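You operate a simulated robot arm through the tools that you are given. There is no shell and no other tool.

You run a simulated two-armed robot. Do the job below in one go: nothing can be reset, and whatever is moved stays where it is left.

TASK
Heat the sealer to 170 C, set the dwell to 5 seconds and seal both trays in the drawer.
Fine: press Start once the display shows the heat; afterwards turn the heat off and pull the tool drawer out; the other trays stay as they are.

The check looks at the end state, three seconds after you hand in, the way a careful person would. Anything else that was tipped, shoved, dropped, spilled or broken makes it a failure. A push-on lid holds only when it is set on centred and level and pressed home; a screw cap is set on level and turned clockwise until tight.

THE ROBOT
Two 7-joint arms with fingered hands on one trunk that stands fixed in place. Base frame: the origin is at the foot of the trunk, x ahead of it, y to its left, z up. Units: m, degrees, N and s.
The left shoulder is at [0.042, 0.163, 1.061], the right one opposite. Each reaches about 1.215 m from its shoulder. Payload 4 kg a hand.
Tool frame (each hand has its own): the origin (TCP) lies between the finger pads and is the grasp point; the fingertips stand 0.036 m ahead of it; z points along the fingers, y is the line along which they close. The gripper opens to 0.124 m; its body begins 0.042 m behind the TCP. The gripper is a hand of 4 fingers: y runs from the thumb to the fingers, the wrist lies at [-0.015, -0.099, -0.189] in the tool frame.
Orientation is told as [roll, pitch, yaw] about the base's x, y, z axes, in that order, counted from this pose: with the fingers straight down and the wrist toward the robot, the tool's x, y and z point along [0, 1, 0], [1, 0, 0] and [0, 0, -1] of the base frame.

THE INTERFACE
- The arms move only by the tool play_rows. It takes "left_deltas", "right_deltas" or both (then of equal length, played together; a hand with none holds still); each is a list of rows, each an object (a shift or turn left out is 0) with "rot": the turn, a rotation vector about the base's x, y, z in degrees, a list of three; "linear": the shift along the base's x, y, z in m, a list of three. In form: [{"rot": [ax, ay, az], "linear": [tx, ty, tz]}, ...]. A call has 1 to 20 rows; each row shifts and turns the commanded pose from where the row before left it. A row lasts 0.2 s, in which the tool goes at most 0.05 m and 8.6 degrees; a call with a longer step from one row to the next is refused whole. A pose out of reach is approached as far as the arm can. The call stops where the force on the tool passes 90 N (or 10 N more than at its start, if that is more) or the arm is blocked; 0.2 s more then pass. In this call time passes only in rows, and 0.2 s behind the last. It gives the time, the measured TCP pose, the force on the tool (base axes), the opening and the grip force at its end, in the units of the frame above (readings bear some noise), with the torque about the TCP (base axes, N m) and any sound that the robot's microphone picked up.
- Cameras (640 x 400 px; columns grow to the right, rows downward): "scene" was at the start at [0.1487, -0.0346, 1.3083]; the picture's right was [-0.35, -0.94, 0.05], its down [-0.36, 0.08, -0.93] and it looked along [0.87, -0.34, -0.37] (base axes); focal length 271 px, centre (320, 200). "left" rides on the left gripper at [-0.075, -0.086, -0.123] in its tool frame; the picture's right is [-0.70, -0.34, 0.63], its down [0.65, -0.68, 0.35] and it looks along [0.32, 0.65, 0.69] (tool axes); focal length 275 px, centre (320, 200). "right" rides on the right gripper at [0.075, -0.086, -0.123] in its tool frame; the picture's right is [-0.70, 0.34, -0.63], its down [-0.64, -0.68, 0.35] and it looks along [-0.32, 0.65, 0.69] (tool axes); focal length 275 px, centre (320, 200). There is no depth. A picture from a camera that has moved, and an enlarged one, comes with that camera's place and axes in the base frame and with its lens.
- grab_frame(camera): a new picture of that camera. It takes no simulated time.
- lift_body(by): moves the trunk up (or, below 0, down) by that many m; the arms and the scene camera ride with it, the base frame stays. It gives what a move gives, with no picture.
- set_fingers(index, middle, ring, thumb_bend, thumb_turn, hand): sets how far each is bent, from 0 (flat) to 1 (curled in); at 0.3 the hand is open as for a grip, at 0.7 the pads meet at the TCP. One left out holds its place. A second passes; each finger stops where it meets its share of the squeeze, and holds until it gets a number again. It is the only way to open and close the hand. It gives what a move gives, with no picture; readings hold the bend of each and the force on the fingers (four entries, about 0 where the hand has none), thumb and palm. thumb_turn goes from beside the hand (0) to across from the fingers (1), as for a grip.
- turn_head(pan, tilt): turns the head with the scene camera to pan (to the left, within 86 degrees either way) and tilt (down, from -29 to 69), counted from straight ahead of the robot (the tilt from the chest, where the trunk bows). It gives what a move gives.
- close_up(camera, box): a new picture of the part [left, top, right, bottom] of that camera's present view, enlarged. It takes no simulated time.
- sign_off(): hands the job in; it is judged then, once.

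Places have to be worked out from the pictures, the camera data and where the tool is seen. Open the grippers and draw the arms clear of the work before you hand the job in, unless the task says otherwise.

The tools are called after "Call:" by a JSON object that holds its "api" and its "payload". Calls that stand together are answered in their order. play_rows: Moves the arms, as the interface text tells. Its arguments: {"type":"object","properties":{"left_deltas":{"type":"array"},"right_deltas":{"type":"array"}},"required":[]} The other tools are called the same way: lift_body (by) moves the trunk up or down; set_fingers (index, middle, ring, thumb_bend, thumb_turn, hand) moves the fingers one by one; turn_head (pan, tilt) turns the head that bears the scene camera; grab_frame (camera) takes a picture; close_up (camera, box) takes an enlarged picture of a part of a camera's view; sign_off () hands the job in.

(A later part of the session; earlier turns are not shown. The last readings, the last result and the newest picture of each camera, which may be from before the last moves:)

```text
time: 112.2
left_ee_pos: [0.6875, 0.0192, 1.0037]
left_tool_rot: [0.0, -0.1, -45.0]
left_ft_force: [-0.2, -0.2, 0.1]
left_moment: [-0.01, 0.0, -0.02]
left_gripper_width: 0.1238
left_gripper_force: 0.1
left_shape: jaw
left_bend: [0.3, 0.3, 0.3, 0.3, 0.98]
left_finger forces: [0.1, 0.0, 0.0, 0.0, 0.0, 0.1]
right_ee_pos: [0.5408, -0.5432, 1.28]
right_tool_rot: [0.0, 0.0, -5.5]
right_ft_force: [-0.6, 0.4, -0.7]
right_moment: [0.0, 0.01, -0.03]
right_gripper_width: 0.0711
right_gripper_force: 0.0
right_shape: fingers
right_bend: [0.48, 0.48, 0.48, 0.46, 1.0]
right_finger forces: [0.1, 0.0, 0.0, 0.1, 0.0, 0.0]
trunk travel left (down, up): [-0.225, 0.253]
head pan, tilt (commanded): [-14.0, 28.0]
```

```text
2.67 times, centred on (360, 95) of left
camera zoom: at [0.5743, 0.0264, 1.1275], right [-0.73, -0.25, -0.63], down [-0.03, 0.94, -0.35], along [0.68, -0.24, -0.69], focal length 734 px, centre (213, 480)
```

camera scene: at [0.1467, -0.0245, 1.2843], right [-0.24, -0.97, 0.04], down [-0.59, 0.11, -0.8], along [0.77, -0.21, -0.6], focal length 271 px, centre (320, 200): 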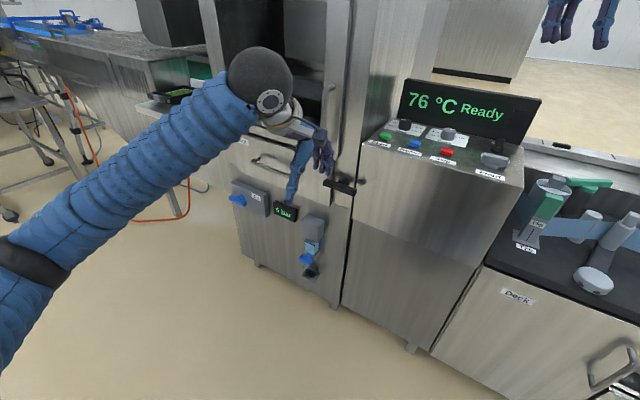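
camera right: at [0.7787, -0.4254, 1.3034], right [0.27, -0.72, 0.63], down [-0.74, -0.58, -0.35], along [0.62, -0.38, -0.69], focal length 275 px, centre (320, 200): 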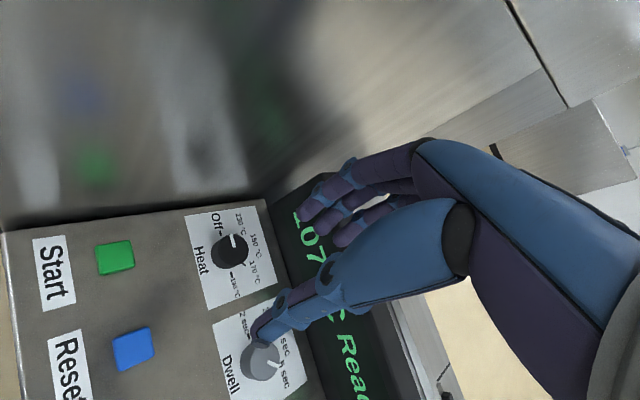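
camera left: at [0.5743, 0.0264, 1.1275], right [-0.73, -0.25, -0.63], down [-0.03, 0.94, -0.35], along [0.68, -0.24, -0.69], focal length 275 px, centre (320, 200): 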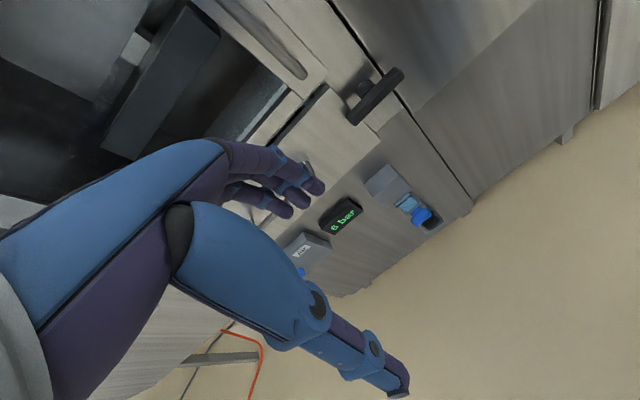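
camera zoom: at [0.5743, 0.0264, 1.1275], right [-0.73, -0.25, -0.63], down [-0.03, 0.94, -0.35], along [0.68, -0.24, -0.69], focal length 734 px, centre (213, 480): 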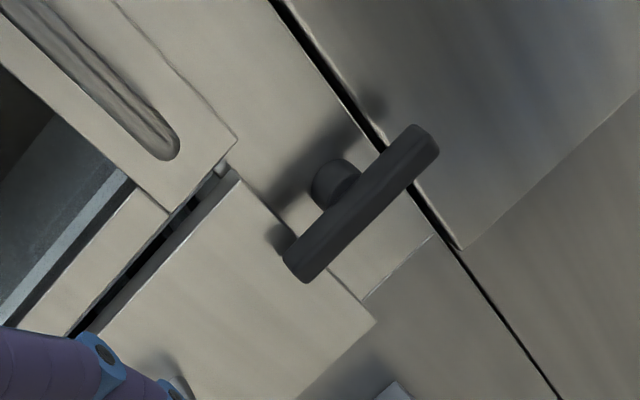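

The latch bar measures: centre about (0.827, -0.264, 0.815), running along the machine's width, ~10 cm long, standing off the front. I form a pinch with the left hand, tilt it forward 40°, and bring it up near the bar's right end to push that end down.

Call:
{"api": "set_fingers", "payload": {"hand": "left", "index": 0.7, "middle": 0.7, "ring": 1.0, "thumb_bend": 0.7, "thumb_turn": 1.0}}

Call:
{"api": "play_rows", "payload": {"left_deltas": [{"rot": [-5.66, -5.66, 0]}, {"rot": [-5.66, -5.66, 0]}, {"rot": [-5.66, -5.66, 0]}, {"rot": [-5.66, -5.66, 0]}, {"rot": [-5.66, -5.66, 0]}, {"linear": [-0.01, -0.045, 0]}, {"linear": [0.0, -0.045, 0]}, {"linear": [0.01, -0.045, -0.01]}, {"linear": [0.02, -0.04, -0.01]}, {"linear": [0.02, -0.04, -0.01]}, {"linear": [0.025, -0.035, -0.01]}]}}

Call:
{"api": "grab_frame", "payload": {"camera": "left"}}

Call:
{"api": "grab_frame", "payload": {"camera": "scene"}}

```text
time: 113.2
left_ee_pos: [0.6865, 0.0188, 1.0036]
left_tool_rot: [0.1, 0.0, -44.8]
left_ft_force: [0.2, 0.6, -0.1]
left_moment: [0.0, 0.02, 0.0]
left_gripper_width: 0.0018
left_gripper_force: 0.0
left_shape: fingers
left_bend: [0.7, 0.7, 1.0, 0.7, 1.0]
left_finger forces: [0.0, 0.0, 0.1, 0.1, 0.0, 0.0]
right_ee_pos: [0.5428, -0.5443, 1.2791]
right_tool_rot: [-0.2, 0.0, -5.5]
right_ft_force: [-0.7, 0.4, 0.0]
right_moment: [0.02, 0.0, 0.0]
right_gripper_width: 0.0714
right_gripper_force: 0.0
right_shape: fingers
right_bend: [0.48, 0.48, 0.48, 0.46, 1.0]
right_finger forces: [0.1, 0.0, 0.1, 0.0, 0.0, 0.0]
trunk travel left (down, up): [-0.225, 0.253]
head pan, tilt (commanded): [-14.0, 28.0]
```

```text
time: 115.6
left_ee_pos: [0.7529, -0.2298, 0.9663]
left_tool_rot: [0.1, -40.0, -44.8]
left_ft_force: [1.2, -1.0, 0.7]
left_moment: [0.01, -0.05, -0.01]
left_gripper_width: 0.0021
left_gripper_force: 0.0
left_shape: fingers
left_bend: [0.7, 0.7, 1.0, 0.7, 1.0]
left_finger forces: [0.0, 0.1, 0.0, 0.0, 0.0, 0.0]
right_ee_pos: [0.5414, -0.5447, 1.2777]
right_tool_rot: [0.0, 0.0, -5.4]
right_ft_force: [1.2, 0.2, -0.1]
right_moment: [-0.01, 0.0, -0.02]
right_gripper_width: 0.0715
right_gripper_force: 0.0
right_shape: fingers
right_bend: [0.48, 0.48, 0.48, 0.46, 1.0]
right_finger forces: [0.0, 0.0, 0.1, 0.1, 0.0, 0.1]
trunk travel left (down, up): [-0.225, 0.253]
head pan, tilt (commanded): [-14.0, 28.0]
```

```text
taken
camera left: at [0.5975, -0.1827, 1.0053], right [-0.39, -0.6, -0.7], down [0.24, 0.67, -0.7], along [0.89, -0.44, -0.11], focal length 275 px, centre (320, 200)
```

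left: 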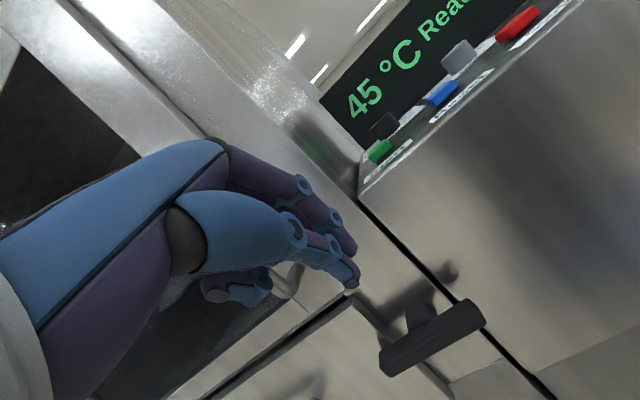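

```text
taken
camera scene: at [0.1465, -0.0246, 1.2844], right [-0.24, -0.97, 0.04], down [-0.59, 0.11, -0.8], along [0.77, -0.21, -0.6], focal length 271 px, centre (320, 200)
```

scene: 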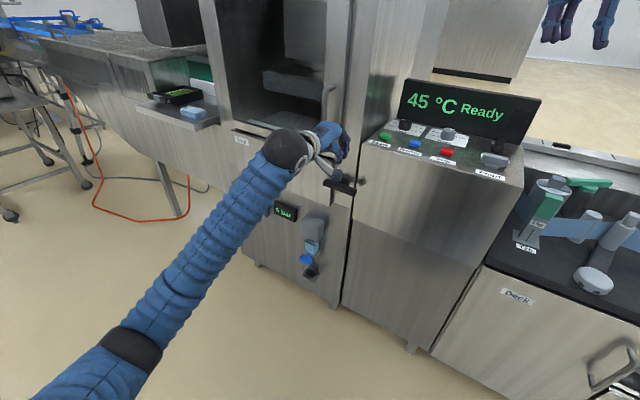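

The latch is in clear view; bar centre R-wise about (0.83, -0.27), height ~0.80-0.815. I move the pinched tips above the right end and hover at about z 0.90.

Call:
{"api": "play_rows", "payload": {"left_deltas": [{"linear": [0.0188, -0.028, -0.015]}, {"linear": [0.0188, -0.0279, -0.021]}, {"linear": [0, 0, -0.03]}]}}

Call:
{"api": "grab_frame", "payload": {"camera": "left"}}

Call:
{"api": "close_up", "payload": {"camera": "scene", "box": [260, 110, 420, 230]}}

Call:
{"api": "grab_frame", "payload": {"camera": "right"}}

```text
time: 116.4
left_ee_pos: [0.7902, -0.285, 0.9011]
left_tool_rot: [0.0, -39.9, -45.0]
left_ft_force: [-0.3, 0.5, -0.2]
left_moment: [-0.01, 0.0, -0.01]
left_gripper_width: 0.0018
left_gripper_force: 0.0
left_shape: fingers
left_bend: [0.7, 0.7, 1.0, 0.7, 1.0]
left_finger forces: [0.1, 0.0, 0.0, 0.1, 0.1, 0.1]
right_ee_pos: [0.5425, -0.5438, 1.2802]
right_tool_rot: [-0.1, 0.1, -5.6]
right_ft_force: [0.5, -0.4, 0.3]
right_moment: [-0.06, -0.02, 0.0]
right_gripper_width: 0.0716
right_gripper_force: 0.0
right_shape: fingers
right_bend: [0.48, 0.48, 0.48, 0.46, 1.0]
right_finger forces: [0.0, 0.1, 0.1, 0.0, 0.0, 0.0]
trunk travel left (down, up): [-0.225, 0.253]
head pan, tilt (commanded): [-14.0, 28.0]
```

```text
taken
camera left: at [0.6352, -0.237, 0.9397], right [-0.39, -0.6, -0.7], down [0.24, 0.67, -0.7], along [0.89, -0.44, -0.11], focal length 275 px, centre (320, 200)
```

left: 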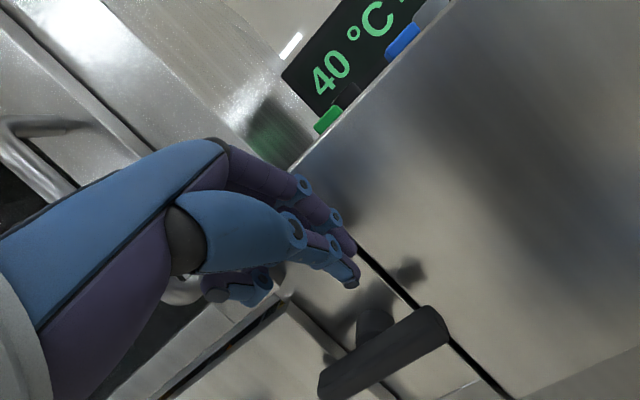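

```text
3.33 times, centred on (340, 170) of scene
camera zoom: at [0.1464, -0.0238, 1.2844], right [-0.24, -0.97, 0.04], down [-0.59, 0.11, -0.8], along [0.77, -0.21, -0.6], focal length 904 px, centre (253, 300)
```

zoom: 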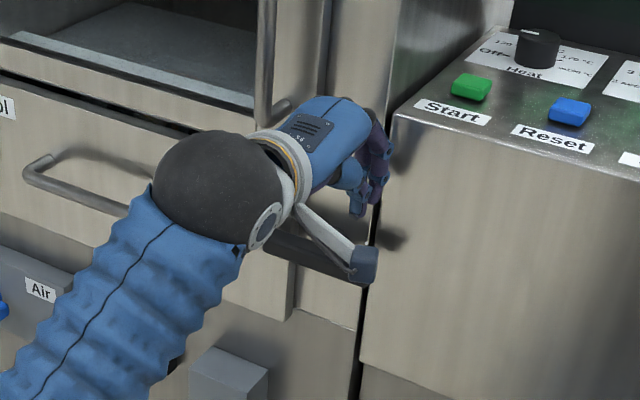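

```text
taken
camera right: at [0.4639, -0.4614, 1.4034], right [0.27, -0.72, 0.63], down [-0.74, -0.58, -0.35], along [0.62, -0.38, -0.69], focal length 275 px, centre (320, 200)
```

right: 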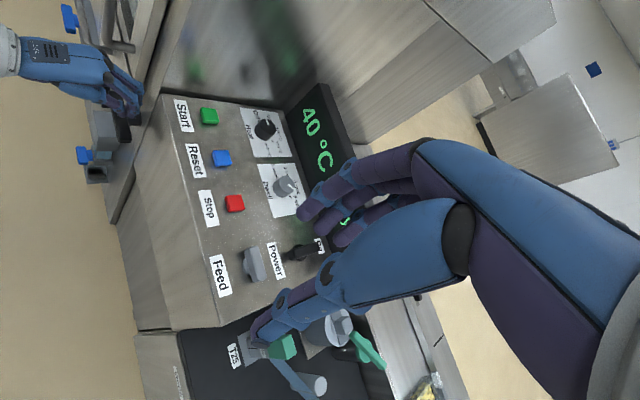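

The thumb tip projects where expected, about 5 cm above the bar's right end. I lower in small steps until I feel contact.

Call:
{"api": "play_rows", "payload": {"left_deltas": [{"linear": [0, 0, -0.015]}, {"linear": [0, 0, -0.015]}, {"linear": [0, 0, -0.006]}, {"linear": [0, 0, -0.006]}]}}

Call:
{"api": "grab_frame", "payload": {"camera": "left"}}

Call:
{"api": "close_up", "payload": {"camera": "scene", "box": [260, 110, 420, 230]}}

```text
time: 117.4
left_ee_pos: [0.7886, -0.2849, 0.8573]
left_tool_rot: [0.0, -40.0, -45.0]
left_ft_force: [-0.5, 0.5, 0.9]
left_moment: [0.0, -0.01, -0.02]
left_gripper_width: 0.0022
left_gripper_force: 0.1
left_shape: fingers
left_bend: [0.7, 0.7, 1.0, 0.7, 1.0]
left_finger forces: [0.1, 0.0, 0.1, 0.0, 0.0, 0.0]
right_ee_pos: [0.5424, -0.5451, 1.2798]
right_tool_rot: [0.0, 0.1, -5.5]
right_ft_force: [-1.3, -0.1, 1.5]
right_moment: [0.01, 0.02, 0.01]
right_gripper_width: 0.0714
right_gripper_force: 0.0
right_shape: fingers
right_bend: [0.48, 0.48, 0.48, 0.46, 1.0]
right_finger forces: [0.1, 0.0, 0.0, 0.0, 0.1, 0.0]
trunk travel left (down, up): [-0.225, 0.253]
head pan, tilt (commanded): [-14.0, 28.0]
```

```text
taken
camera left: at [0.6343, -0.2371, 0.8962], right [-0.39, -0.6, -0.7], down [0.24, 0.67, -0.7], along [0.89, -0.44, -0.11], focal length 275 px, centre (320, 200)
```

left: 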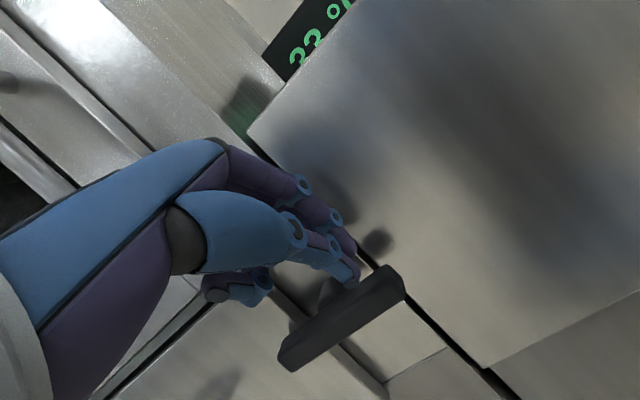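

```text
3.33 times, centred on (340, 170) of scene
camera zoom: at [0.1462, -0.0241, 1.2844], right [-0.24, -0.97, 0.04], down [-0.59, 0.11, -0.8], along [0.77, -0.21, -0.6], focal length 904 px, centre (253, 300)
```

zoom: 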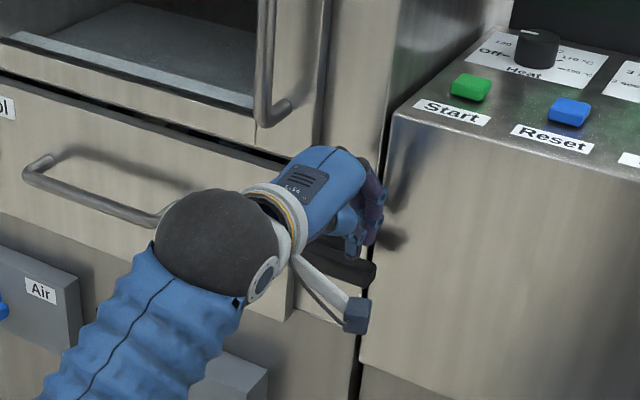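

No contact force yet; the thumb tip is right at the bar's upper edge. I keep lowering in 5 mm steps.

Call:
{"api": "play_rows", "payload": {"left_deltas": [{"linear": [0, 0, -0.005]}, {"linear": [0, 0, -0.005]}, {"linear": [0, 0, -0.005]}]}}

Call:
{"api": "grab_frame", "payload": {"camera": "left"}}

```text
time: 118.2
left_ee_pos: [0.788, -0.2861, 0.8432]
left_tool_rot: [0.0, -40.1, -45.0]
left_ft_force: [-2.5, 2.9, 6.8]
left_moment: [0.01, -0.01, 0.02]
left_gripper_width: 0.0007
left_gripper_force: 4.0
left_shape: fingers
left_bend: [0.7, 0.7, 1.0, 0.7, 1.0]
left_finger forces: [0.1, 0.1, 0.0, 0.0, 8.3, 0.0]
right_ee_pos: [0.5406, -0.5422, 1.2814]
right_tool_rot: [-0.1, -0.1, -5.4]
right_ft_force: [0.1, -0.2, -0.3]
right_moment: [0.0, 0.01, -0.01]
right_gripper_width: 0.0713
right_gripper_force: 0.1
right_shape: fingers
right_bend: [0.48, 0.48, 0.48, 0.46, 1.0]
right_finger forces: [0.1, 0.1, 0.0, 0.0, 0.0, 0.0]
trunk travel left (down, up): [-0.225, 0.253]
head pan, tilt (commanded): [-14.0, 28.0]
```

```text
taken
camera left: at [0.6329, -0.2372, 0.8829], right [-0.39, -0.6, -0.7], down [0.24, 0.67, -0.7], along [0.89, -0.44, -0.11], focal length 275 px, centre (320, 200)
```

left: 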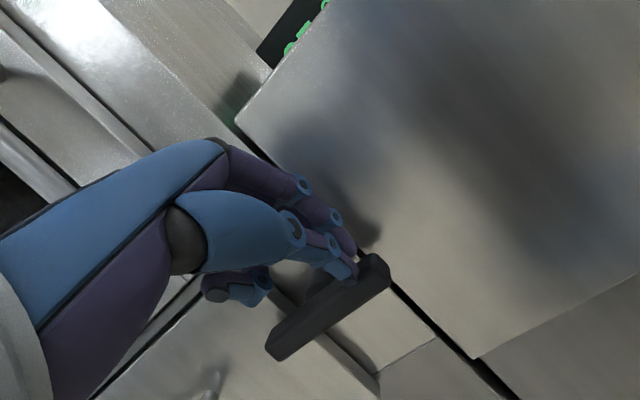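

Contact: about 8 N on the thumb at the bar's right end. I push further down in small steps and watch whether the bar gives.

Call:
{"api": "play_rows", "payload": {"left_deltas": [{"linear": [0, 0, -0.005]}, {"linear": [0, 0, -0.005]}]}}

Call:
{"api": "grab_frame", "payload": {"camera": "left"}}

```text
time: 118.8
left_ee_pos: [0.7852, -0.2851, 0.8399]
left_tool_rot: [0.2, -40.7, -44.9]
left_ft_force: [-20.8, 18.0, 38.8]
left_moment: [0.2, 0.12, 0.16]
left_gripper_width: 0.0
left_gripper_force: 28.2
left_shape: fingers
left_bend: [0.69, 0.69, 1.0, 0.7, 1.0]
left_finger forces: [0.0, 0.0, 0.0, 0.1, 56.0, 0.0]
right_ee_pos: [0.5368, -0.5412, 1.2825]
right_tool_rot: [-0.2, -0.3, -5.4]
right_ft_force: [0.2, 0.1, -0.3]
right_moment: [-0.02, -0.02, 0.02]
right_gripper_width: 0.0713
right_gripper_force: 0.1
right_shape: fingers
right_bend: [0.48, 0.48, 0.48, 0.46, 1.0]
right_finger forces: [0.1, 0.0, 0.1, 0.1, 0.1, 0.1]
trunk travel left (down, up): [-0.225, 0.253]
head pan, tilt (commanded): [-14.0, 28.0]
```

```text
taken
camera left: at [0.6301, -0.2358, 0.8775], right [-0.38, -0.6, -0.7], down [0.25, 0.66, -0.71], along [0.89, -0.44, -0.1], focal length 275 px, centre (320, 200)
```

left: 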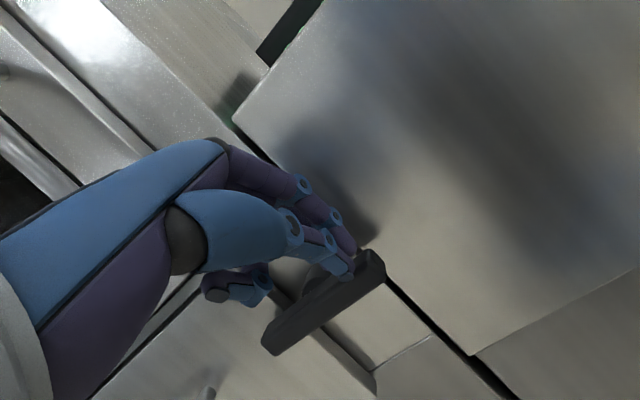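

The bar did not give with ~40 N on its right end going down, so that direction is its stop; it must turn the other way (right end up). I back off, tilt the hand to nearly horizontal, and get ready to come in underneath the right end.

Call:
{"api": "play_rows", "payload": {"left_deltas": [{"linear": [0, 0, 0.01]}, {"linear": [0, 0, 0.025]}, {"linear": [-0.03, 0.03, 0]}, {"linear": [-0.03, 0.03, 0]}, {"linear": [-0.03, 0.03, 0]}, {"rot": [-5.3, -5.3, 0]}, {"rot": [-5.3, -5.3, 0]}, {"rot": [-5.3, -5.3, 0]}, {"rot": [-5.3, -5.3, 0]}, {"rot": [-5.3, -5.3, 0]}, {"rot": [-5.3, -5.3, 0]}, {"linear": [-0.005, -0.005, -0.04]}, {"linear": [-0.005, -0.005, -0.04]}, {"linear": [0, 0, -0.045]}]}}

Call:
{"api": "grab_frame", "payload": {"camera": "left"}}

Call:
{"api": "close_up", "payload": {"camera": "scene", "box": [220, 110, 420, 260]}}

```text
time: 121.8
left_ee_pos: [0.687, -0.2081, 0.7404]
left_tool_rot: [-0.9, -85.0, -44.3]
left_ft_force: [0.0, 0.6, -0.2]
left_moment: [0.04, 0.01, 0.01]
left_gripper_width: 0.002
left_gripper_force: 0.1
left_shape: fingers
left_bend: [0.7, 0.7, 1.0, 0.7, 1.0]
left_finger forces: [0.1, 0.1, 0.0, 0.1, 0.0, 0.0]
right_ee_pos: [0.5413, -0.5448, 1.2795]
right_tool_rot: [0.0, 0.1, -5.6]
right_ft_force: [0.5, 0.1, 0.3]
right_moment: [0.03, 0.0, -0.02]
right_gripper_width: 0.0715
right_gripper_force: 0.1
right_shape: fingers
right_bend: [0.48, 0.48, 0.48, 0.46, 1.0]
right_finger forces: [0.0, 0.1, 0.1, 0.0, 0.1, 0.0]
trunk travel left (down, up): [-0.225, 0.253]
head pan, tilt (commanded): [-14.0, 28.0]
```

```text
taken
camera left: at [0.5434, -0.1702, 0.667], right [-0.07, -0.92, -0.39], down [0.66, 0.25, -0.71], along [0.75, -0.3, 0.59], focal length 275 px, centre (320, 200)
```

left: 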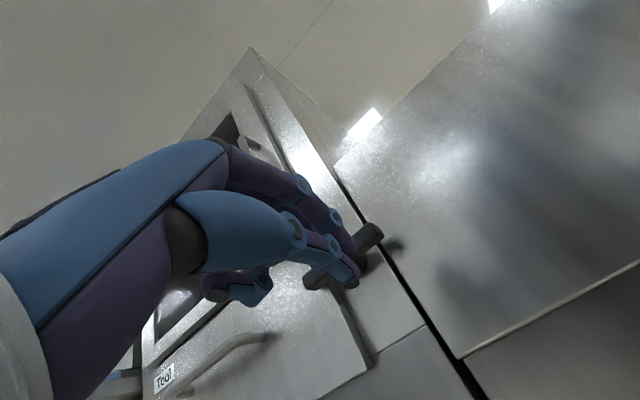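

```text
2.67 times, centred on (320, 185) of scene
camera zoom: at [0.1463, -0.024, 1.2844], right [-0.24, -0.97, 0.04], down [-0.59, 0.11, -0.8], along [0.77, -0.21, -0.6], focal length 724 px, centre (320, 240)
```

zoom: 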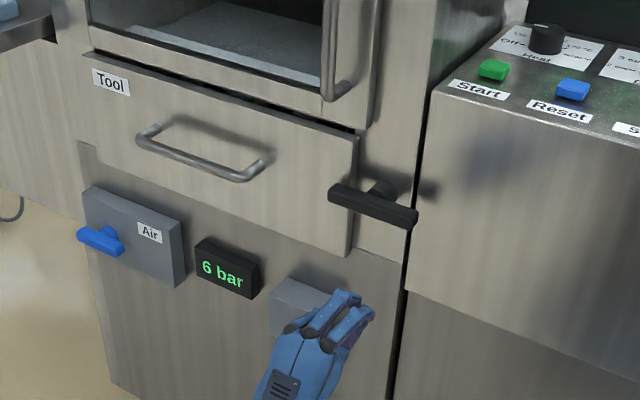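

The hand is level below and in front of the latch. I move it forward so the fingertips pass under the bar's right end.

Call:
{"api": "play_rows", "payload": {"left_deltas": [{"linear": [0.03, -0.03, 0]}, {"linear": [0.03, -0.03, 0]}, {"linear": [0.025, -0.025, 0]}]}}

Call:
{"api": "grab_frame", "payload": {"camera": "left"}}

Call:
{"api": "close_up", "payload": {"camera": "scene", "box": [260, 110, 420, 230]}}

```text
time: 122.6
left_ee_pos: [0.7724, -0.2908, 0.7403]
left_tool_rot: [-0.6, -84.9, -44.2]
left_ft_force: [-0.2, -0.1, -0.9]
left_moment: [-0.01, -0.03, 0.0]
left_gripper_width: 0.0018
left_gripper_force: 0.0
left_shape: fingers
left_bend: [0.7, 0.7, 1.0, 0.7, 1.0]
left_finger forces: [0.1, 0.0, 0.0, 0.1, 0.1, 0.0]
right_ee_pos: [0.5419, -0.5439, 1.2794]
right_tool_rot: [0.0, 0.0, -5.4]
right_ft_force: [0.4, -0.6, 0.5]
right_moment: [0.02, 0.0, 0.01]
right_gripper_width: 0.0711
right_gripper_force: 0.0
right_shape: fingers
right_bend: [0.48, 0.48, 0.48, 0.46, 1.0]
right_finger forces: [0.1, 0.1, 0.0, 0.1, 0.0, 0.1]
trunk travel left (down, up): [-0.225, 0.253]
head pan, tilt (commanded): [-14.0, 28.0]
```

```text
taken
camera left: at [0.6281, -0.2539, 0.6671], right [-0.07, -0.92, -0.39], down [0.66, 0.26, -0.71], along [0.75, -0.3, 0.58], focal length 275 px, centre (320, 200)
```

left: 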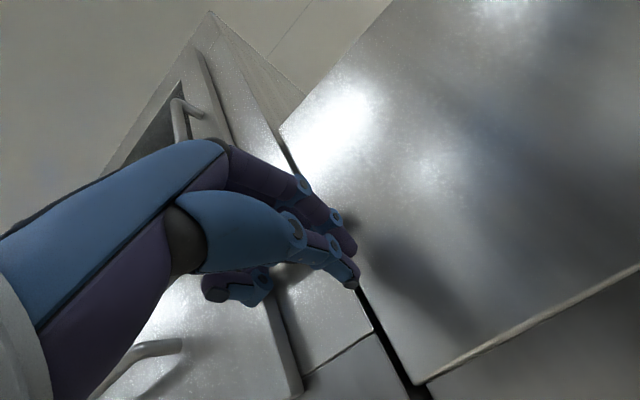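

```text
3.33 times, centred on (340, 170) of scene
camera zoom: at [0.1464, -0.0245, 1.2844], right [-0.24, -0.97, 0.04], down [-0.59, 0.11, -0.8], along [0.77, -0.21, -0.6], focal length 904 px, centre (253, 300)
```

zoom: 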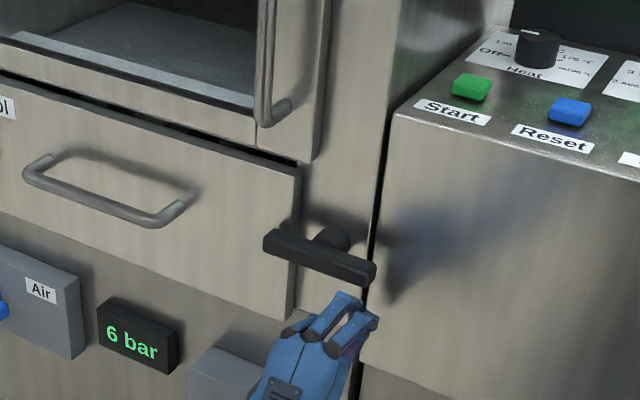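

The fingertips are under the bar's right portion. I shift 1 cm further right for leverage and raise in small steps, watching the force.

Call:
{"api": "play_rows", "payload": {"left_deltas": [{"linear": [-0.008, -0.008, 0.004]}, {"linear": [0, 0, 0.006]}, {"linear": [0, 0, 0.006]}, {"linear": [0, 0, 0.005]}]}}

Call:
{"api": "close_up", "payload": {"camera": "scene", "box": [260, 110, 420, 230]}}

Call:
{"api": "grab_frame", "payload": {"camera": "left"}}

```text
time: 123.6
left_ee_pos: [0.7657, -0.2997, 0.7637]
left_tool_rot: [-0.4, -85.1, -44.6]
left_ft_force: [-1.5, 0.4, -2.1]
left_moment: [-0.03, -0.03, 0.01]
left_gripper_width: 0.0018
left_gripper_force: 0.4
left_shape: fingers
left_bend: [0.7, 0.7, 1.0, 0.7, 1.0]
left_finger forces: [0.0, 1.9, 0.1, 0.0, 0.1, 0.1]
right_ee_pos: [0.5413, -0.5448, 1.2797]
right_tool_rot: [-0.1, 0.0, -5.6]
right_ft_force: [-0.3, -0.3, 0.6]
right_moment: [0.0, -0.02, 0.01]
right_gripper_width: 0.0713
right_gripper_force: 0.0
right_shape: fingers
right_bend: [0.48, 0.48, 0.48, 0.46, 1.0]
right_finger forces: [0.0, 0.1, 0.1, 0.0, 0.0, 0.0]
trunk travel left (down, up): [-0.225, 0.253]
head pan, tilt (commanded): [-14.0, 28.0]
```

```text
3.33 times, centred on (340, 170) of scene
camera zoom: at [0.146, -0.024, 1.2845], right [-0.24, -0.97, 0.04], down [-0.59, 0.11, -0.8], along [0.77, -0.21, -0.6], focal length 904 px, centre (253, 300)
```

zoom: 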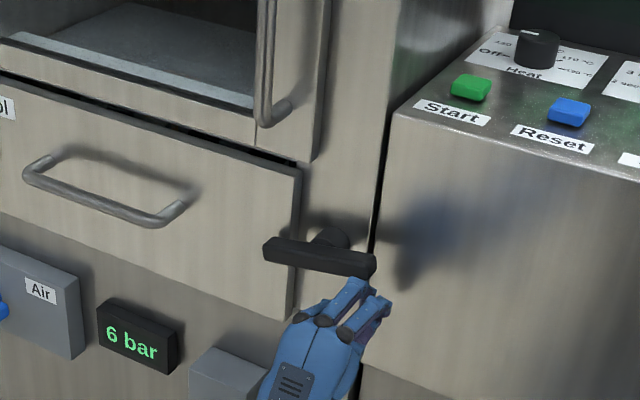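

```text
taken
camera left: at [0.6213, -0.2617, 0.6886], right [-0.07, -0.92, -0.39], down [0.66, 0.25, -0.71], along [0.75, -0.3, 0.59], focal length 275 px, centre (320, 200)
```

left: 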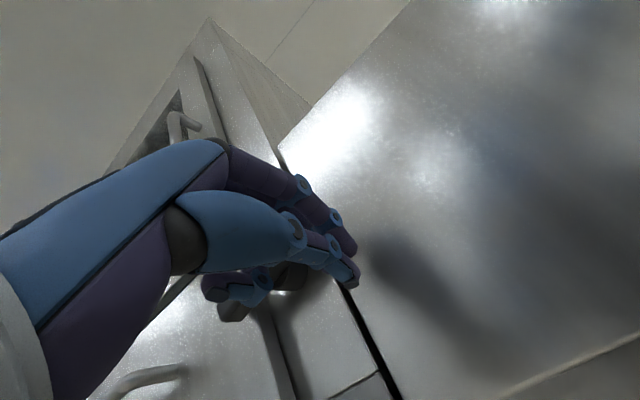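

The bar is turning this way already (its slope changed, only ~2 N). I continue the arc upward and then leftward.

Call:
{"api": "play_rows", "payload": {"left_deltas": [{"linear": [0, 0, 0.007]}, {"linear": [0, 0, 0.007]}, {"linear": [0.0028, 0.0028, 0.007]}, {"linear": [0.0028, 0.0028, 0.007]}]}}

Call:
{"api": "close_up", "payload": {"camera": "scene", "box": [260, 110, 420, 230]}}

```text
time: 124.6
left_ee_pos: [0.7717, -0.2957, 0.7905]
left_tool_rot: [-0.5, -85.0, -44.6]
left_ft_force: [-0.6, 0.5, 0.1]
left_moment: [0.01, -0.01, -0.02]
left_gripper_width: 0.0019
left_gripper_force: 0.6
left_shape: fingers
left_bend: [0.7, 0.7, 1.0, 0.7, 1.0]
left_finger forces: [0.0, 1.0, 0.1, 0.0, 0.1, 0.0]
right_ee_pos: [0.5415, -0.5432, 1.2794]
right_tool_rot: [-0.1, 0.0, -5.6]
right_ft_force: [0.9, 0.3, 0.1]
right_moment: [0.01, 0.02, 0.01]
right_gripper_width: 0.0714
right_gripper_force: 0.0
right_shape: fingers
right_bend: [0.48, 0.48, 0.48, 0.46, 1.0]
right_finger forces: [0.1, 0.0, 0.0, 0.0, 0.1, 0.0]
trunk travel left (down, up): [-0.225, 0.253]
head pan, tilt (commanded): [-14.0, 28.0]
```

```text
3.33 times, centred on (340, 170) of scene
camera zoom: at [0.146, -0.0241, 1.2845], right [-0.24, -0.97, 0.04], down [-0.59, 0.11, -0.8], along [0.77, -0.21, -0.6], focal length 904 px, centre (253, 300)
```

zoom: 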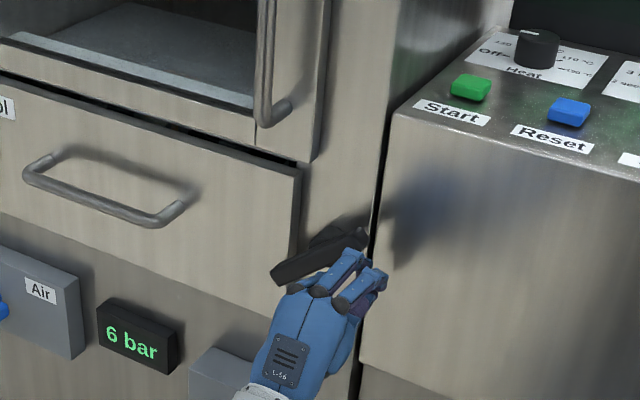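

The latch is about 35-40° round and moving lightly. I continue up and to the left.

Call:
{"api": "play_rows", "payload": {"left_deltas": [{"linear": [0.0014, 0.0014, 0.007]}, {"linear": [0.0028, 0.0028, 0.006]}, {"linear": [0.0035, 0.0035, 0.005]}, {"linear": [0.0035, 0.0035, 0.004]}]}}

Call:
{"api": "close_up", "payload": {"camera": "scene", "box": [260, 110, 420, 230]}}

```text
time: 125.6
left_ee_pos: [0.783, -0.2825, 0.8107]
left_tool_rot: [-0.6, -85.1, -44.4]
left_ft_force: [-0.4, 0.4, -0.2]
left_moment: [0.03, 0.02, 0.01]
left_gripper_width: 0.0019
left_gripper_force: 0.2
left_shape: fingers
left_bend: [0.7, 0.7, 1.0, 0.7, 1.0]
left_finger forces: [0.0, 0.6, 0.0, 0.0, 0.0, 0.1]
right_ee_pos: [0.5421, -0.5448, 1.2803]
right_tool_rot: [-0.1, 0.0, -5.5]
right_ft_force: [0.3, -0.2, -0.2]
right_moment: [0.0, 0.0, -0.01]
right_gripper_width: 0.0714
right_gripper_force: 0.0
right_shape: fingers
right_bend: [0.48, 0.48, 0.48, 0.46, 1.0]
right_finger forces: [0.1, 0.1, 0.0, 0.1, 0.0, 0.0]
trunk travel left (down, up): [-0.225, 0.253]
head pan, tilt (commanded): [-14.0, 28.0]
```

```text
3.33 times, centred on (340, 170) of scene
camera zoom: at [0.1461, -0.0241, 1.2845], right [-0.24, -0.97, 0.04], down [-0.59, 0.11, -0.8], along [0.77, -0.21, -0.6], focal length 904 px, centre (253, 300)
```

zoom: 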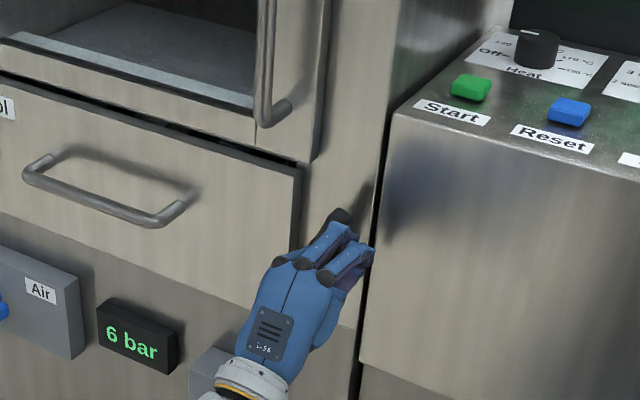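

The bar's upper end shows above the fingers. I finish by pushing left a bit more, to bring it fully upright.

Call:
{"api": "play_rows", "payload": {"left_deltas": [{"linear": [0.0035, 0.0035, 0.004]}, {"linear": [0.0035, 0.0035, 0.003]}, {"linear": [0.0035, 0.0035, 0.002]}]}}

Call:
{"api": "close_up", "payload": {"camera": "scene", "box": [260, 110, 420, 230]}}

Call:
{"api": "grab_frame", "payload": {"camera": "left"}}

```text
time: 126.4
left_ee_pos: [0.7921, -0.2728, 0.8215]
left_tool_rot: [-0.7, -85.0, -44.3]
left_ft_force: [0.4, -0.4, 0.8]
left_moment: [-0.01, 0.01, 0.0]
left_gripper_width: 0.002
left_gripper_force: 0.0
left_shape: fingers
left_bend: [0.7, 0.7, 1.0, 0.7, 1.0]
left_finger forces: [0.0, 0.0, 0.0, 0.0, 0.1, 0.0]
right_ee_pos: [0.542, -0.5434, 1.2803]
right_tool_rot: [-0.1, -0.1, -5.5]
right_ft_force: [0.0, 0.4, -0.2]
right_moment: [0.02, 0.01, -0.01]
right_gripper_width: 0.0713
right_gripper_force: 0.1
right_shape: fingers
right_bend: [0.48, 0.48, 0.48, 0.46, 1.0]
right_finger forces: [0.0, 0.1, 0.0, 0.1, 0.1, 0.1]
trunk travel left (down, up): [-0.225, 0.253]
head pan, tilt (commanded): [-14.0, 28.0]
```

```text
3.33 times, centred on (340, 170) of scene
camera zoom: at [0.1461, -0.024, 1.2845], right [-0.24, -0.97, 0.04], down [-0.59, 0.11, -0.8], along [0.77, -0.21, -0.6], focal length 904 px, centre (253, 300)
```

zoom: 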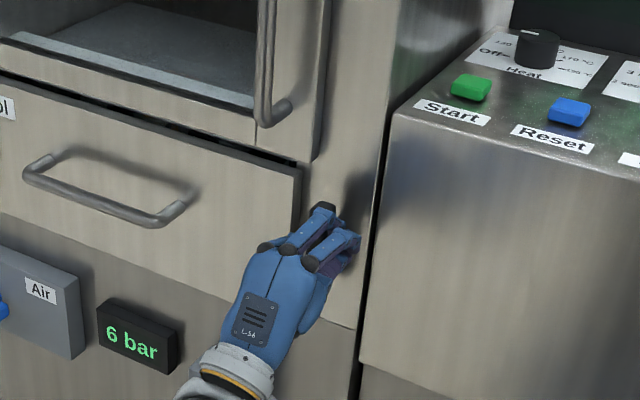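

```text
taken
camera left: at [0.649, -0.2341, 0.7471], right [-0.07, -0.92, -0.39], down [0.66, 0.25, -0.71], along [0.75, -0.3, 0.59], focal length 275 px, centre (320, 200)
```

left: 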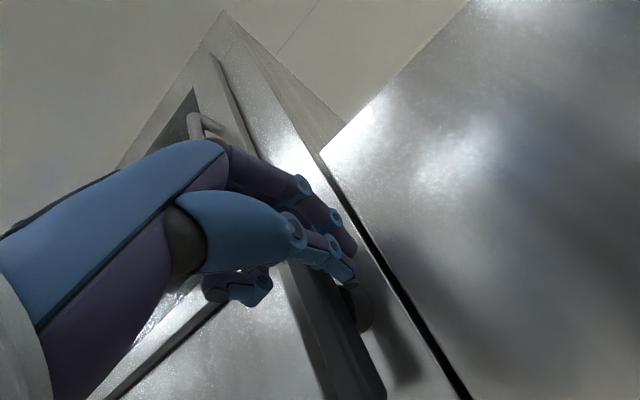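

The bar appears upright now. I back the hand straight out to look at it.

Call:
{"api": "play_rows", "payload": {"left_deltas": [{"linear": [-0.006, -0.006, 0]}, {"linear": [-0.025, 0.025, 0]}, {"linear": [-0.03, 0.03, 0]}, {"linear": [-0.03, 0.03, 0]}, {"linear": [-0.03, 0.03, 0]}]}}

Call:
{"api": "close_up", "payload": {"camera": "scene", "box": [240, 110, 400, 230]}}

Call:
{"api": "grab_frame", "payload": {"camera": "left"}}

```text
time: 127.6
left_ee_pos: [0.6713, -0.1636, 0.8221]
left_tool_rot: [-0.2, -85.0, -44.9]
left_ft_force: [0.6, -0.3, 0.0]
left_moment: [-0.02, 0.0, -0.01]
left_gripper_width: 0.0019
left_gripper_force: 0.0
left_shape: fingers
left_bend: [0.7, 0.7, 1.0, 0.7, 1.0]
left_finger forces: [0.0, 0.0, 0.0, 0.1, 0.1, 0.0]
right_ee_pos: [0.5411, -0.545, 1.281]
right_tool_rot: [-0.1, -0.2, -5.5]
right_ft_force: [-0.3, -0.4, 0.8]
right_moment: [-0.02, 0.01, -0.01]
right_gripper_width: 0.0712
right_gripper_force: 0.1
right_shape: fingers
right_bend: [0.48, 0.48, 0.48, 0.46, 1.0]
right_finger forces: [0.1, 0.0, 0.0, 0.0, 0.0, 0.0]
trunk travel left (down, up): [-0.225, 0.253]
head pan, tilt (commanded): [-14.0, 28.0]
```

```text
3.33 times, centred on (320, 170) of scene
camera zoom: at [0.1457, -0.0238, 1.2846], right [-0.24, -0.97, 0.04], down [-0.59, 0.11, -0.8], along [0.77, -0.21, -0.59], focal length 904 px, centre (320, 300)
```

zoom: 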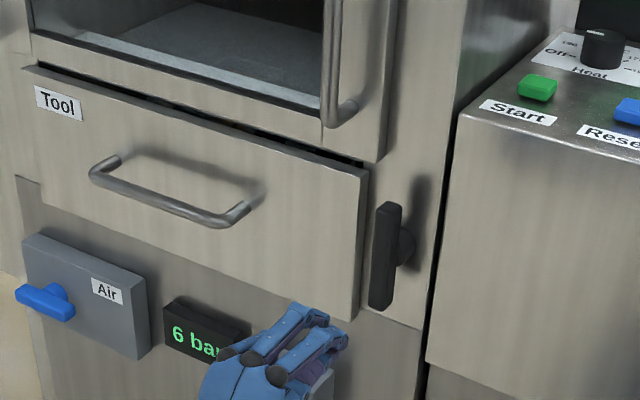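

```text
taken
camera left: at [0.5271, -0.1244, 0.7471], right [-0.07, -0.92, -0.39], down [0.66, 0.25, -0.71], along [0.75, -0.3, 0.59], focal length 275 px, centre (320, 200)
```

left: 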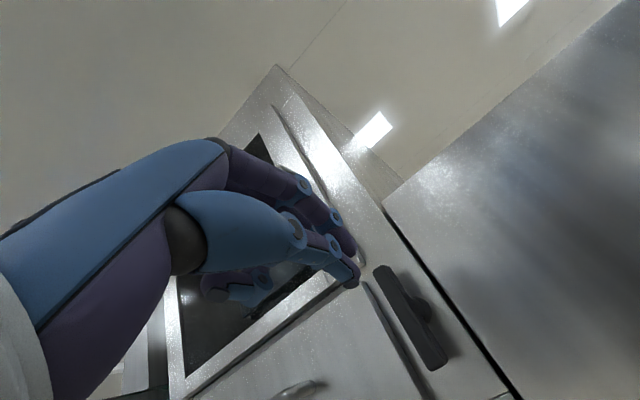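

The latch is upright and clear of the drawer edge. Now for the handle: I turn the left hand back to a 40° forward tilt, open it, and bring it in front of and above the handle for a close look.

Call:
{"api": "play_rows", "payload": {"left_deltas": [{"linear": [0.0, 0.0, 0.02], "rot": [5.3, 5.3, 0]}, {"linear": [0.028, 0.023, 0.02], "rot": [5.3, 5.3, 0]}, {"linear": [0.028, 0.023, 0.02], "rot": [5.3, 5.3, 0]}, {"linear": [0.028, 0.023, 0.02], "rot": [5.3, 5.3, 0]}, {"linear": [0.028, 0.023, 0.02], "rot": [5.3, 5.3, 0]}, {"linear": [0.028, 0.023, 0.01], "rot": [5.3, 5.3, 0]}, {"linear": [0.028, 0.023, 0.0]}, {"linear": [0.028, 0.023, 0.0]}, {"linear": [0.02, 0.017, 0.0]}]}}

Call:
{"api": "set_fingers", "payload": {"hand": "left", "index": 0.5, "middle": 0.5, "ring": 0.5, "thumb_bend": 0.4}}

Call:
{"api": "grab_frame", "payload": {"camera": "left"}}

Call:
{"api": "grab_frame", "payload": {"camera": "scene"}}

```text
time: 129.6
left_ee_pos: [0.8888, 0.0149, 0.9335]
left_tool_rot: [0.0, -39.8, -44.9]
left_ft_force: [-0.6, -0.6, 0.4]
left_moment: [0.03, 0.01, -0.01]
left_gripper_width: 0.0018
left_gripper_force: 0.0
left_shape: fingers
left_bend: [0.7, 0.7, 1.0, 0.7, 1.0]
left_finger forces: [0.1, 0.0, 0.0, 0.1, 0.0, 0.1]
right_ee_pos: [0.5424, -0.5435, 1.2796]
right_tool_rot: [-0.2, 0.1, -5.5]
right_ft_force: [-0.4, -0.3, 0.5]
right_moment: [0.0, 0.0, -0.03]
right_gripper_width: 0.0713
right_gripper_force: 0.0
right_shape: fingers
right_bend: [0.48, 0.48, 0.48, 0.46, 1.0]
right_finger forces: [0.1, 0.0, 0.0, 0.1, 0.0, 0.1]
trunk travel left (down, up): [-0.225, 0.253]
head pan, tilt (commanded): [-14.0, 28.0]
```

```text
time: 130.6
left_ee_pos: [0.8878, 0.0143, 0.9343]
left_tool_rot: [-0.1, -40.1, -44.9]
left_ft_force: [0.5, 0.0, 0.3]
left_moment: [0.0, -0.01, -0.02]
left_gripper_width: 0.0774
left_gripper_force: 0.0
left_shape: fingers
left_bend: [0.5, 0.5, 0.5, 0.4, 0.99]
left_finger forces: [0.0, 0.0, 0.0, 0.1, 0.0, 0.1]
right_ee_pos: [0.541, -0.5443, 1.2797]
right_tool_rot: [0.0, -0.1, -5.5]
right_ft_force: [0.0, -0.5, -0.1]
right_moment: [0.02, 0.0, 0.0]
right_gripper_width: 0.0715
right_gripper_force: 0.2
right_shape: fingers
right_bend: [0.48, 0.48, 0.48, 0.46, 1.0]
right_finger forces: [0.0, 0.1, 0.1, 0.0, 0.1, 0.0]
trunk travel left (down, up): [-0.225, 0.253]
head pan, tilt (commanded): [-14.0, 28.0]
```

```text
taken
camera left: at [0.733, 0.0621, 0.9738], right [-0.39, -0.6, -0.7], down [0.24, 0.67, -0.7], along [0.89, -0.44, -0.11], focal length 275 px, centre (320, 200)
```

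left: 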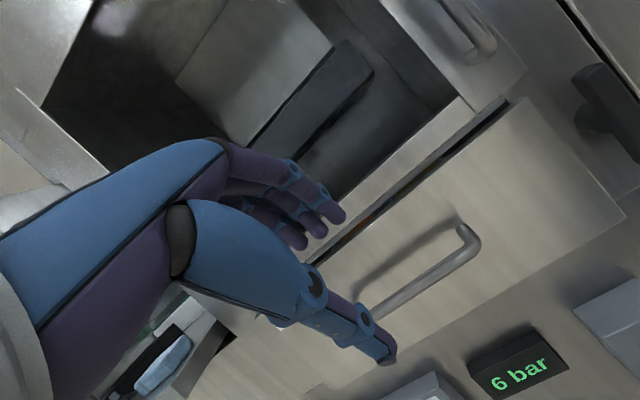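

```text
taken
camera scene: at [0.1461, -0.0239, 1.2845], right [-0.24, -0.97, 0.04], down [-0.59, 0.11, -0.8], along [0.77, -0.21, -0.6], focal length 271 px, centre (320, 200)
```

scene: 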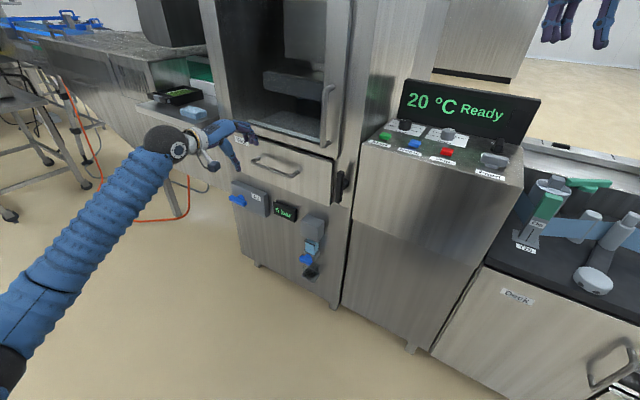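

The display is at 20 °C. The handle bar measures: centre about R=-0.659, B=0.765 (x≈1.007, y≈-0.075), z≈0.788, with ~4.8 cm standoff. I set the fingers to a narrow opening and move to just above and in front of the bar.

Call:
{"api": "set_fingers", "payload": {"hand": "left", "index": 0.57, "middle": 0.57, "ring": 0.57, "thumb_bend": 0.45}}

Call:
{"api": "play_rows", "payload": {"left_deltas": [{"linear": [0.0206, -0.0133, -0.021]}, {"linear": [0.0206, -0.0133, -0.021]}, {"linear": [0.0206, -0.0133, -0.021]}, {"linear": [0.0206, -0.0133, -0.021]}]}}

Call:
{"api": "grab_frame", "payload": {"camera": "left"}}

Call:
{"api": "close_up", "payload": {"camera": "scene", "box": [190, 90, 370, 220]}}

```text
time: 131.6
left_ee_pos: [0.8876, 0.0146, 0.9333]
left_tool_rot: [-0.1, -40.0, -44.9]
left_ft_force: [0.4, 0.5, 0.6]
left_moment: [0.02, 0.0, -0.01]
left_gripper_width: 0.0606
left_gripper_force: 0.1
left_shape: fingers
left_bend: [0.56, 0.56, 0.56, 0.45, 0.99]
left_finger forces: [0.0, 0.0, 0.0, 0.0, 0.0, 0.0]
right_ee_pos: [0.5418, -0.5432, 1.2801]
right_tool_rot: [-0.1, 0.0, -5.5]
right_ft_force: [-0.7, 0.2, -0.2]
right_moment: [0.0, -0.01, -0.01]
right_gripper_width: 0.0715
right_gripper_force: 0.0
right_shape: fingers
right_bend: [0.48, 0.48, 0.48, 0.46, 1.0]
right_finger forces: [0.1, 0.0, 0.1, 0.1, 0.1, 0.1]
trunk travel left (down, up): [-0.225, 0.253]
head pan, tilt (commanded): [-14.0, 28.0]
```

```text
time: 132.6
left_ee_pos: [0.9704, -0.0367, 0.8497]
left_tool_rot: [0.0, -40.0, -44.9]
left_ft_force: [-0.6, 0.9, -0.3]
left_moment: [0.0, 0.05, -0.02]
left_gripper_width: 0.0605
left_gripper_force: 0.1
left_shape: fingers
left_bend: [0.56, 0.56, 0.56, 0.45, 0.99]
left_finger forces: [0.0, 0.1, 0.1, 0.0, 0.0, 0.1]
right_ee_pos: [0.5423, -0.5431, 1.2789]
right_tool_rot: [0.0, -0.1, -5.4]
right_ft_force: [0.4, -0.8, -0.2]
right_moment: [-0.01, 0.03, -0.03]
right_gripper_width: 0.0715
right_gripper_force: 0.0
right_shape: fingers
right_bend: [0.48, 0.48, 0.48, 0.46, 1.0]
right_finger forces: [0.0, 0.2, 0.0, 0.0, 0.0, 0.1]
trunk travel left (down, up): [-0.225, 0.253]
head pan, tilt (commanded): [-14.0, 28.0]
```

```text
taken
camera left: at [0.8159, 0.0116, 0.8878], right [-0.39, -0.6, -0.7], down [0.24, 0.67, -0.7], along [0.89, -0.44, -0.11], focal length 275 px, centre (320, 200)
```

left: 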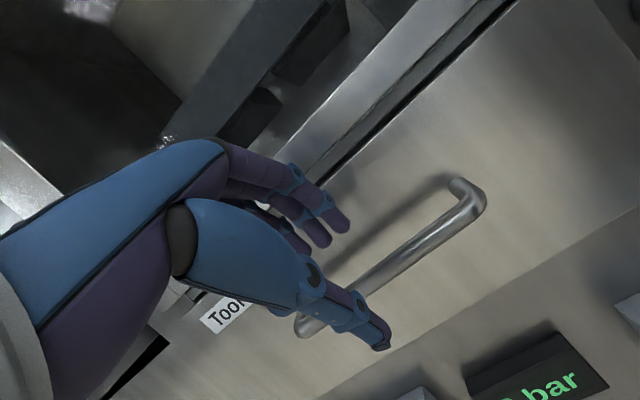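

```text
3.08 times, centred on (280, 155) of scene
camera zoom: at [0.1465, -0.0242, 1.2844], right [-0.24, -0.97, 0.04], down [-0.59, 0.11, -0.8], along [0.77, -0.21, -0.6], focal length 835 px, centre (443, 338)
```

zoom: 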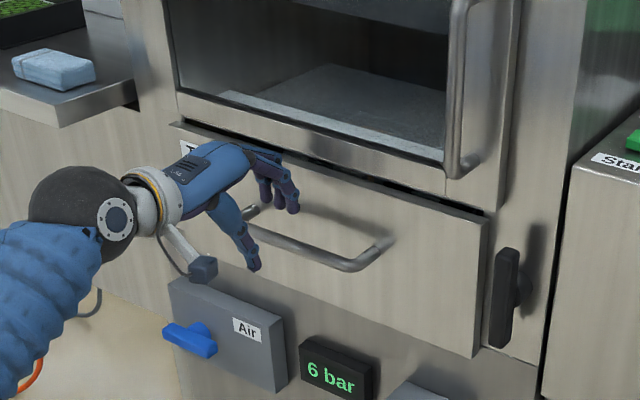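

The bar lines up between thumb and fingers. I narrow the fingers slightly and advance about 5 cm along the finger direction so they slip behind the bar.

Call:
{"api": "set_fingers", "payload": {"hand": "left", "index": 0.6, "middle": 0.6, "ring": 0.6, "thumb_bend": 0.45}}

Call:
{"api": "play_rows", "payload": {"left_deltas": [{"linear": [0.0075, -0.0075, -0.0125]}, {"linear": [0.0075, -0.0075, -0.0125]}, {"linear": [0.005, -0.005, -0.0085]}, {"linear": [0.004, -0.004, -0.006]}]}}

Call:
{"api": "grab_frame", "payload": {"camera": "left"}}

Call:
{"api": "close_up", "payload": {"camera": "scene", "box": [190, 90, 370, 220]}}

```text
time: 133.6
left_ee_pos: [0.9696, -0.037, 0.8482]
left_tool_rot: [-0.2, -40.0, -45.0]
left_ft_force: [0.9, -0.5, 0.5]
left_moment: [-0.01, 0.0, 0.02]
left_gripper_width: 0.0544
left_gripper_force: 0.1
left_shape: fingers
left_bend: [0.6, 0.6, 0.6, 0.45, 0.99]
left_finger forces: [0.0, 0.1, 0.0, 0.0, 0.0, 0.0]
right_ee_pos: [0.5412, -0.5436, 1.2817]
right_tool_rot: [-0.2, 0.0, -5.4]
right_ft_force: [0.8, 0.7, 0.2]
right_moment: [0.01, 0.03, -0.01]
right_gripper_width: 0.0712
right_gripper_force: 0.0
right_shape: fingers
right_bend: [0.48, 0.48, 0.48, 0.46, 1.0]
right_finger forces: [0.0, 0.0, 0.1, 0.0, 0.1, 0.1]
trunk travel left (down, up): [-0.225, 0.253]
head pan, tilt (commanded): [-14.0, 28.0]
```

```text
time: 134.6
left_ee_pos: [0.9946, -0.0619, 0.8073]
left_tool_rot: [-0.1, -40.0, -44.9]
left_ft_force: [0.3, 0.0, -0.3]
left_moment: [-0.01, -0.01, 0.0]
left_gripper_width: 0.0545
left_gripper_force: 0.1
left_shape: fingers
left_bend: [0.6, 0.6, 0.6, 0.45, 0.99]
left_finger forces: [0.1, 0.1, 0.0, 0.0, 0.1, 0.1]
right_ee_pos: [0.5413, -0.5443, 1.2807]
right_tool_rot: [0.0, 0.0, -5.4]
right_ft_force: [1.0, 0.4, 0.1]
right_moment: [0.01, 0.02, -0.01]
right_gripper_width: 0.0712
right_gripper_force: 0.1
right_shape: fingers
right_bend: [0.48, 0.48, 0.48, 0.46, 1.0]
right_finger forces: [0.0, 0.0, 0.0, 0.1, 0.1, 0.1]
trunk travel left (down, up): [-0.225, 0.253]
head pan, tilt (commanded): [-14.0, 28.0]
```

```text
taken
camera left: at [0.8399, -0.013, 0.8472], right [-0.39, -0.6, -0.7], down [0.24, 0.67, -0.7], along [0.89, -0.44, -0.11], focal length 275 px, centre (320, 200)
```

left: 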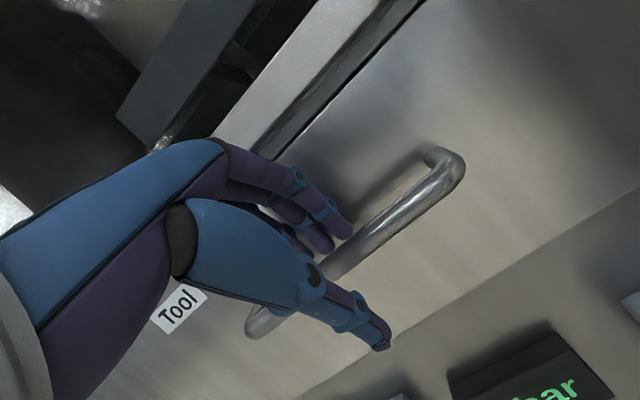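

```text
3.08 times, centred on (280, 155) of scene
camera zoom: at [0.1462, -0.0241, 1.2844], right [-0.24, -0.97, 0.04], down [-0.59, 0.11, -0.8], along [0.77, -0.21, -0.6], focal length 835 px, centre (443, 338)
```

zoom: 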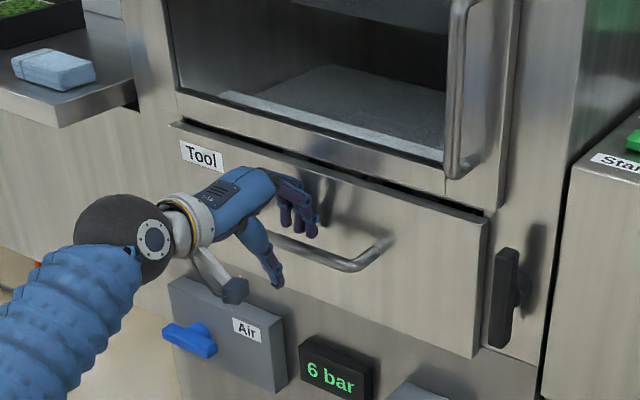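

Geometry checks out: the fingertips are past and behind the bar, thumb in front. I close the hand on the handle.

Call:
{"api": "set_fingers", "payload": {"hand": "left", "index": 0.8, "middle": 0.8, "ring": 0.8, "thumb_bend": 0.75}}

Call:
{"api": "grab_frame", "payload": {"camera": "left"}}

Call:
{"api": "close_up", "payload": {"camera": "scene", "box": [190, 90, 370, 220]}}

```text
time: 135.6
left_ee_pos: [0.994, -0.0617, 0.8066]
left_tool_rot: [-0.1, -39.9, -45.0]
left_ft_force: [0.9, -5.4, -3.5]
left_moment: [0.02, -0.13, -0.52]
left_gripper_width: 0.0169
left_gripper_force: 38.2
left_shape: fingers
left_bend: [0.73, 0.72, 0.72, 0.61, 1.0]
left_finger forces: [11.9, 13.3, 14.7, 0.0, 35.8, 0.1]
right_ee_pos: [0.5421, -0.5443, 1.2795]
right_tool_rot: [0.0, 0.0, -5.5]
right_ft_force: [0.1, 0.1, 0.1]
right_moment: [0.0, -0.02, -0.01]
right_gripper_width: 0.0716
right_gripper_force: 0.1
right_shape: fingers
right_bend: [0.48, 0.48, 0.48, 0.46, 1.0]
right_finger forces: [0.0, 0.1, 0.1, 0.0, 0.0, 0.0]
trunk travel left (down, up): [-0.225, 0.253]
head pan, tilt (commanded): [-14.0, 28.0]
```

```text
taken
camera left: at [0.8398, -0.0134, 0.8467], right [-0.39, -0.6, -0.7], down [0.24, 0.67, -0.7], along [0.89, -0.44, -0.11], focal length 275 px, centre (320, 200)
```

left: 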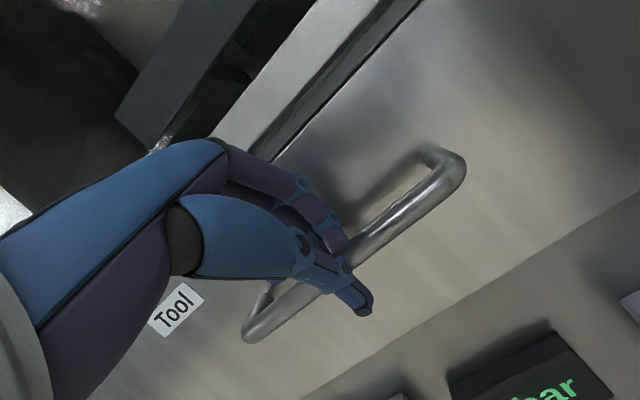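

```text
3.08 times, centred on (280, 155) of scene
camera zoom: at [0.1465, -0.0244, 1.2844], right [-0.24, -0.97, 0.04], down [-0.59, 0.11, -0.8], along [0.77, -0.21, -0.6], focal length 835 px, centre (443, 338)
```

zoom: 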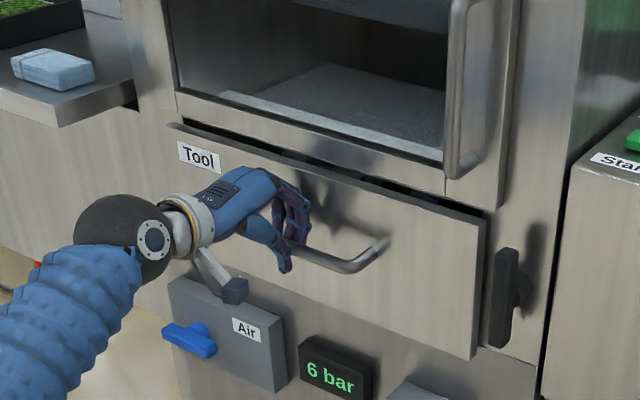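

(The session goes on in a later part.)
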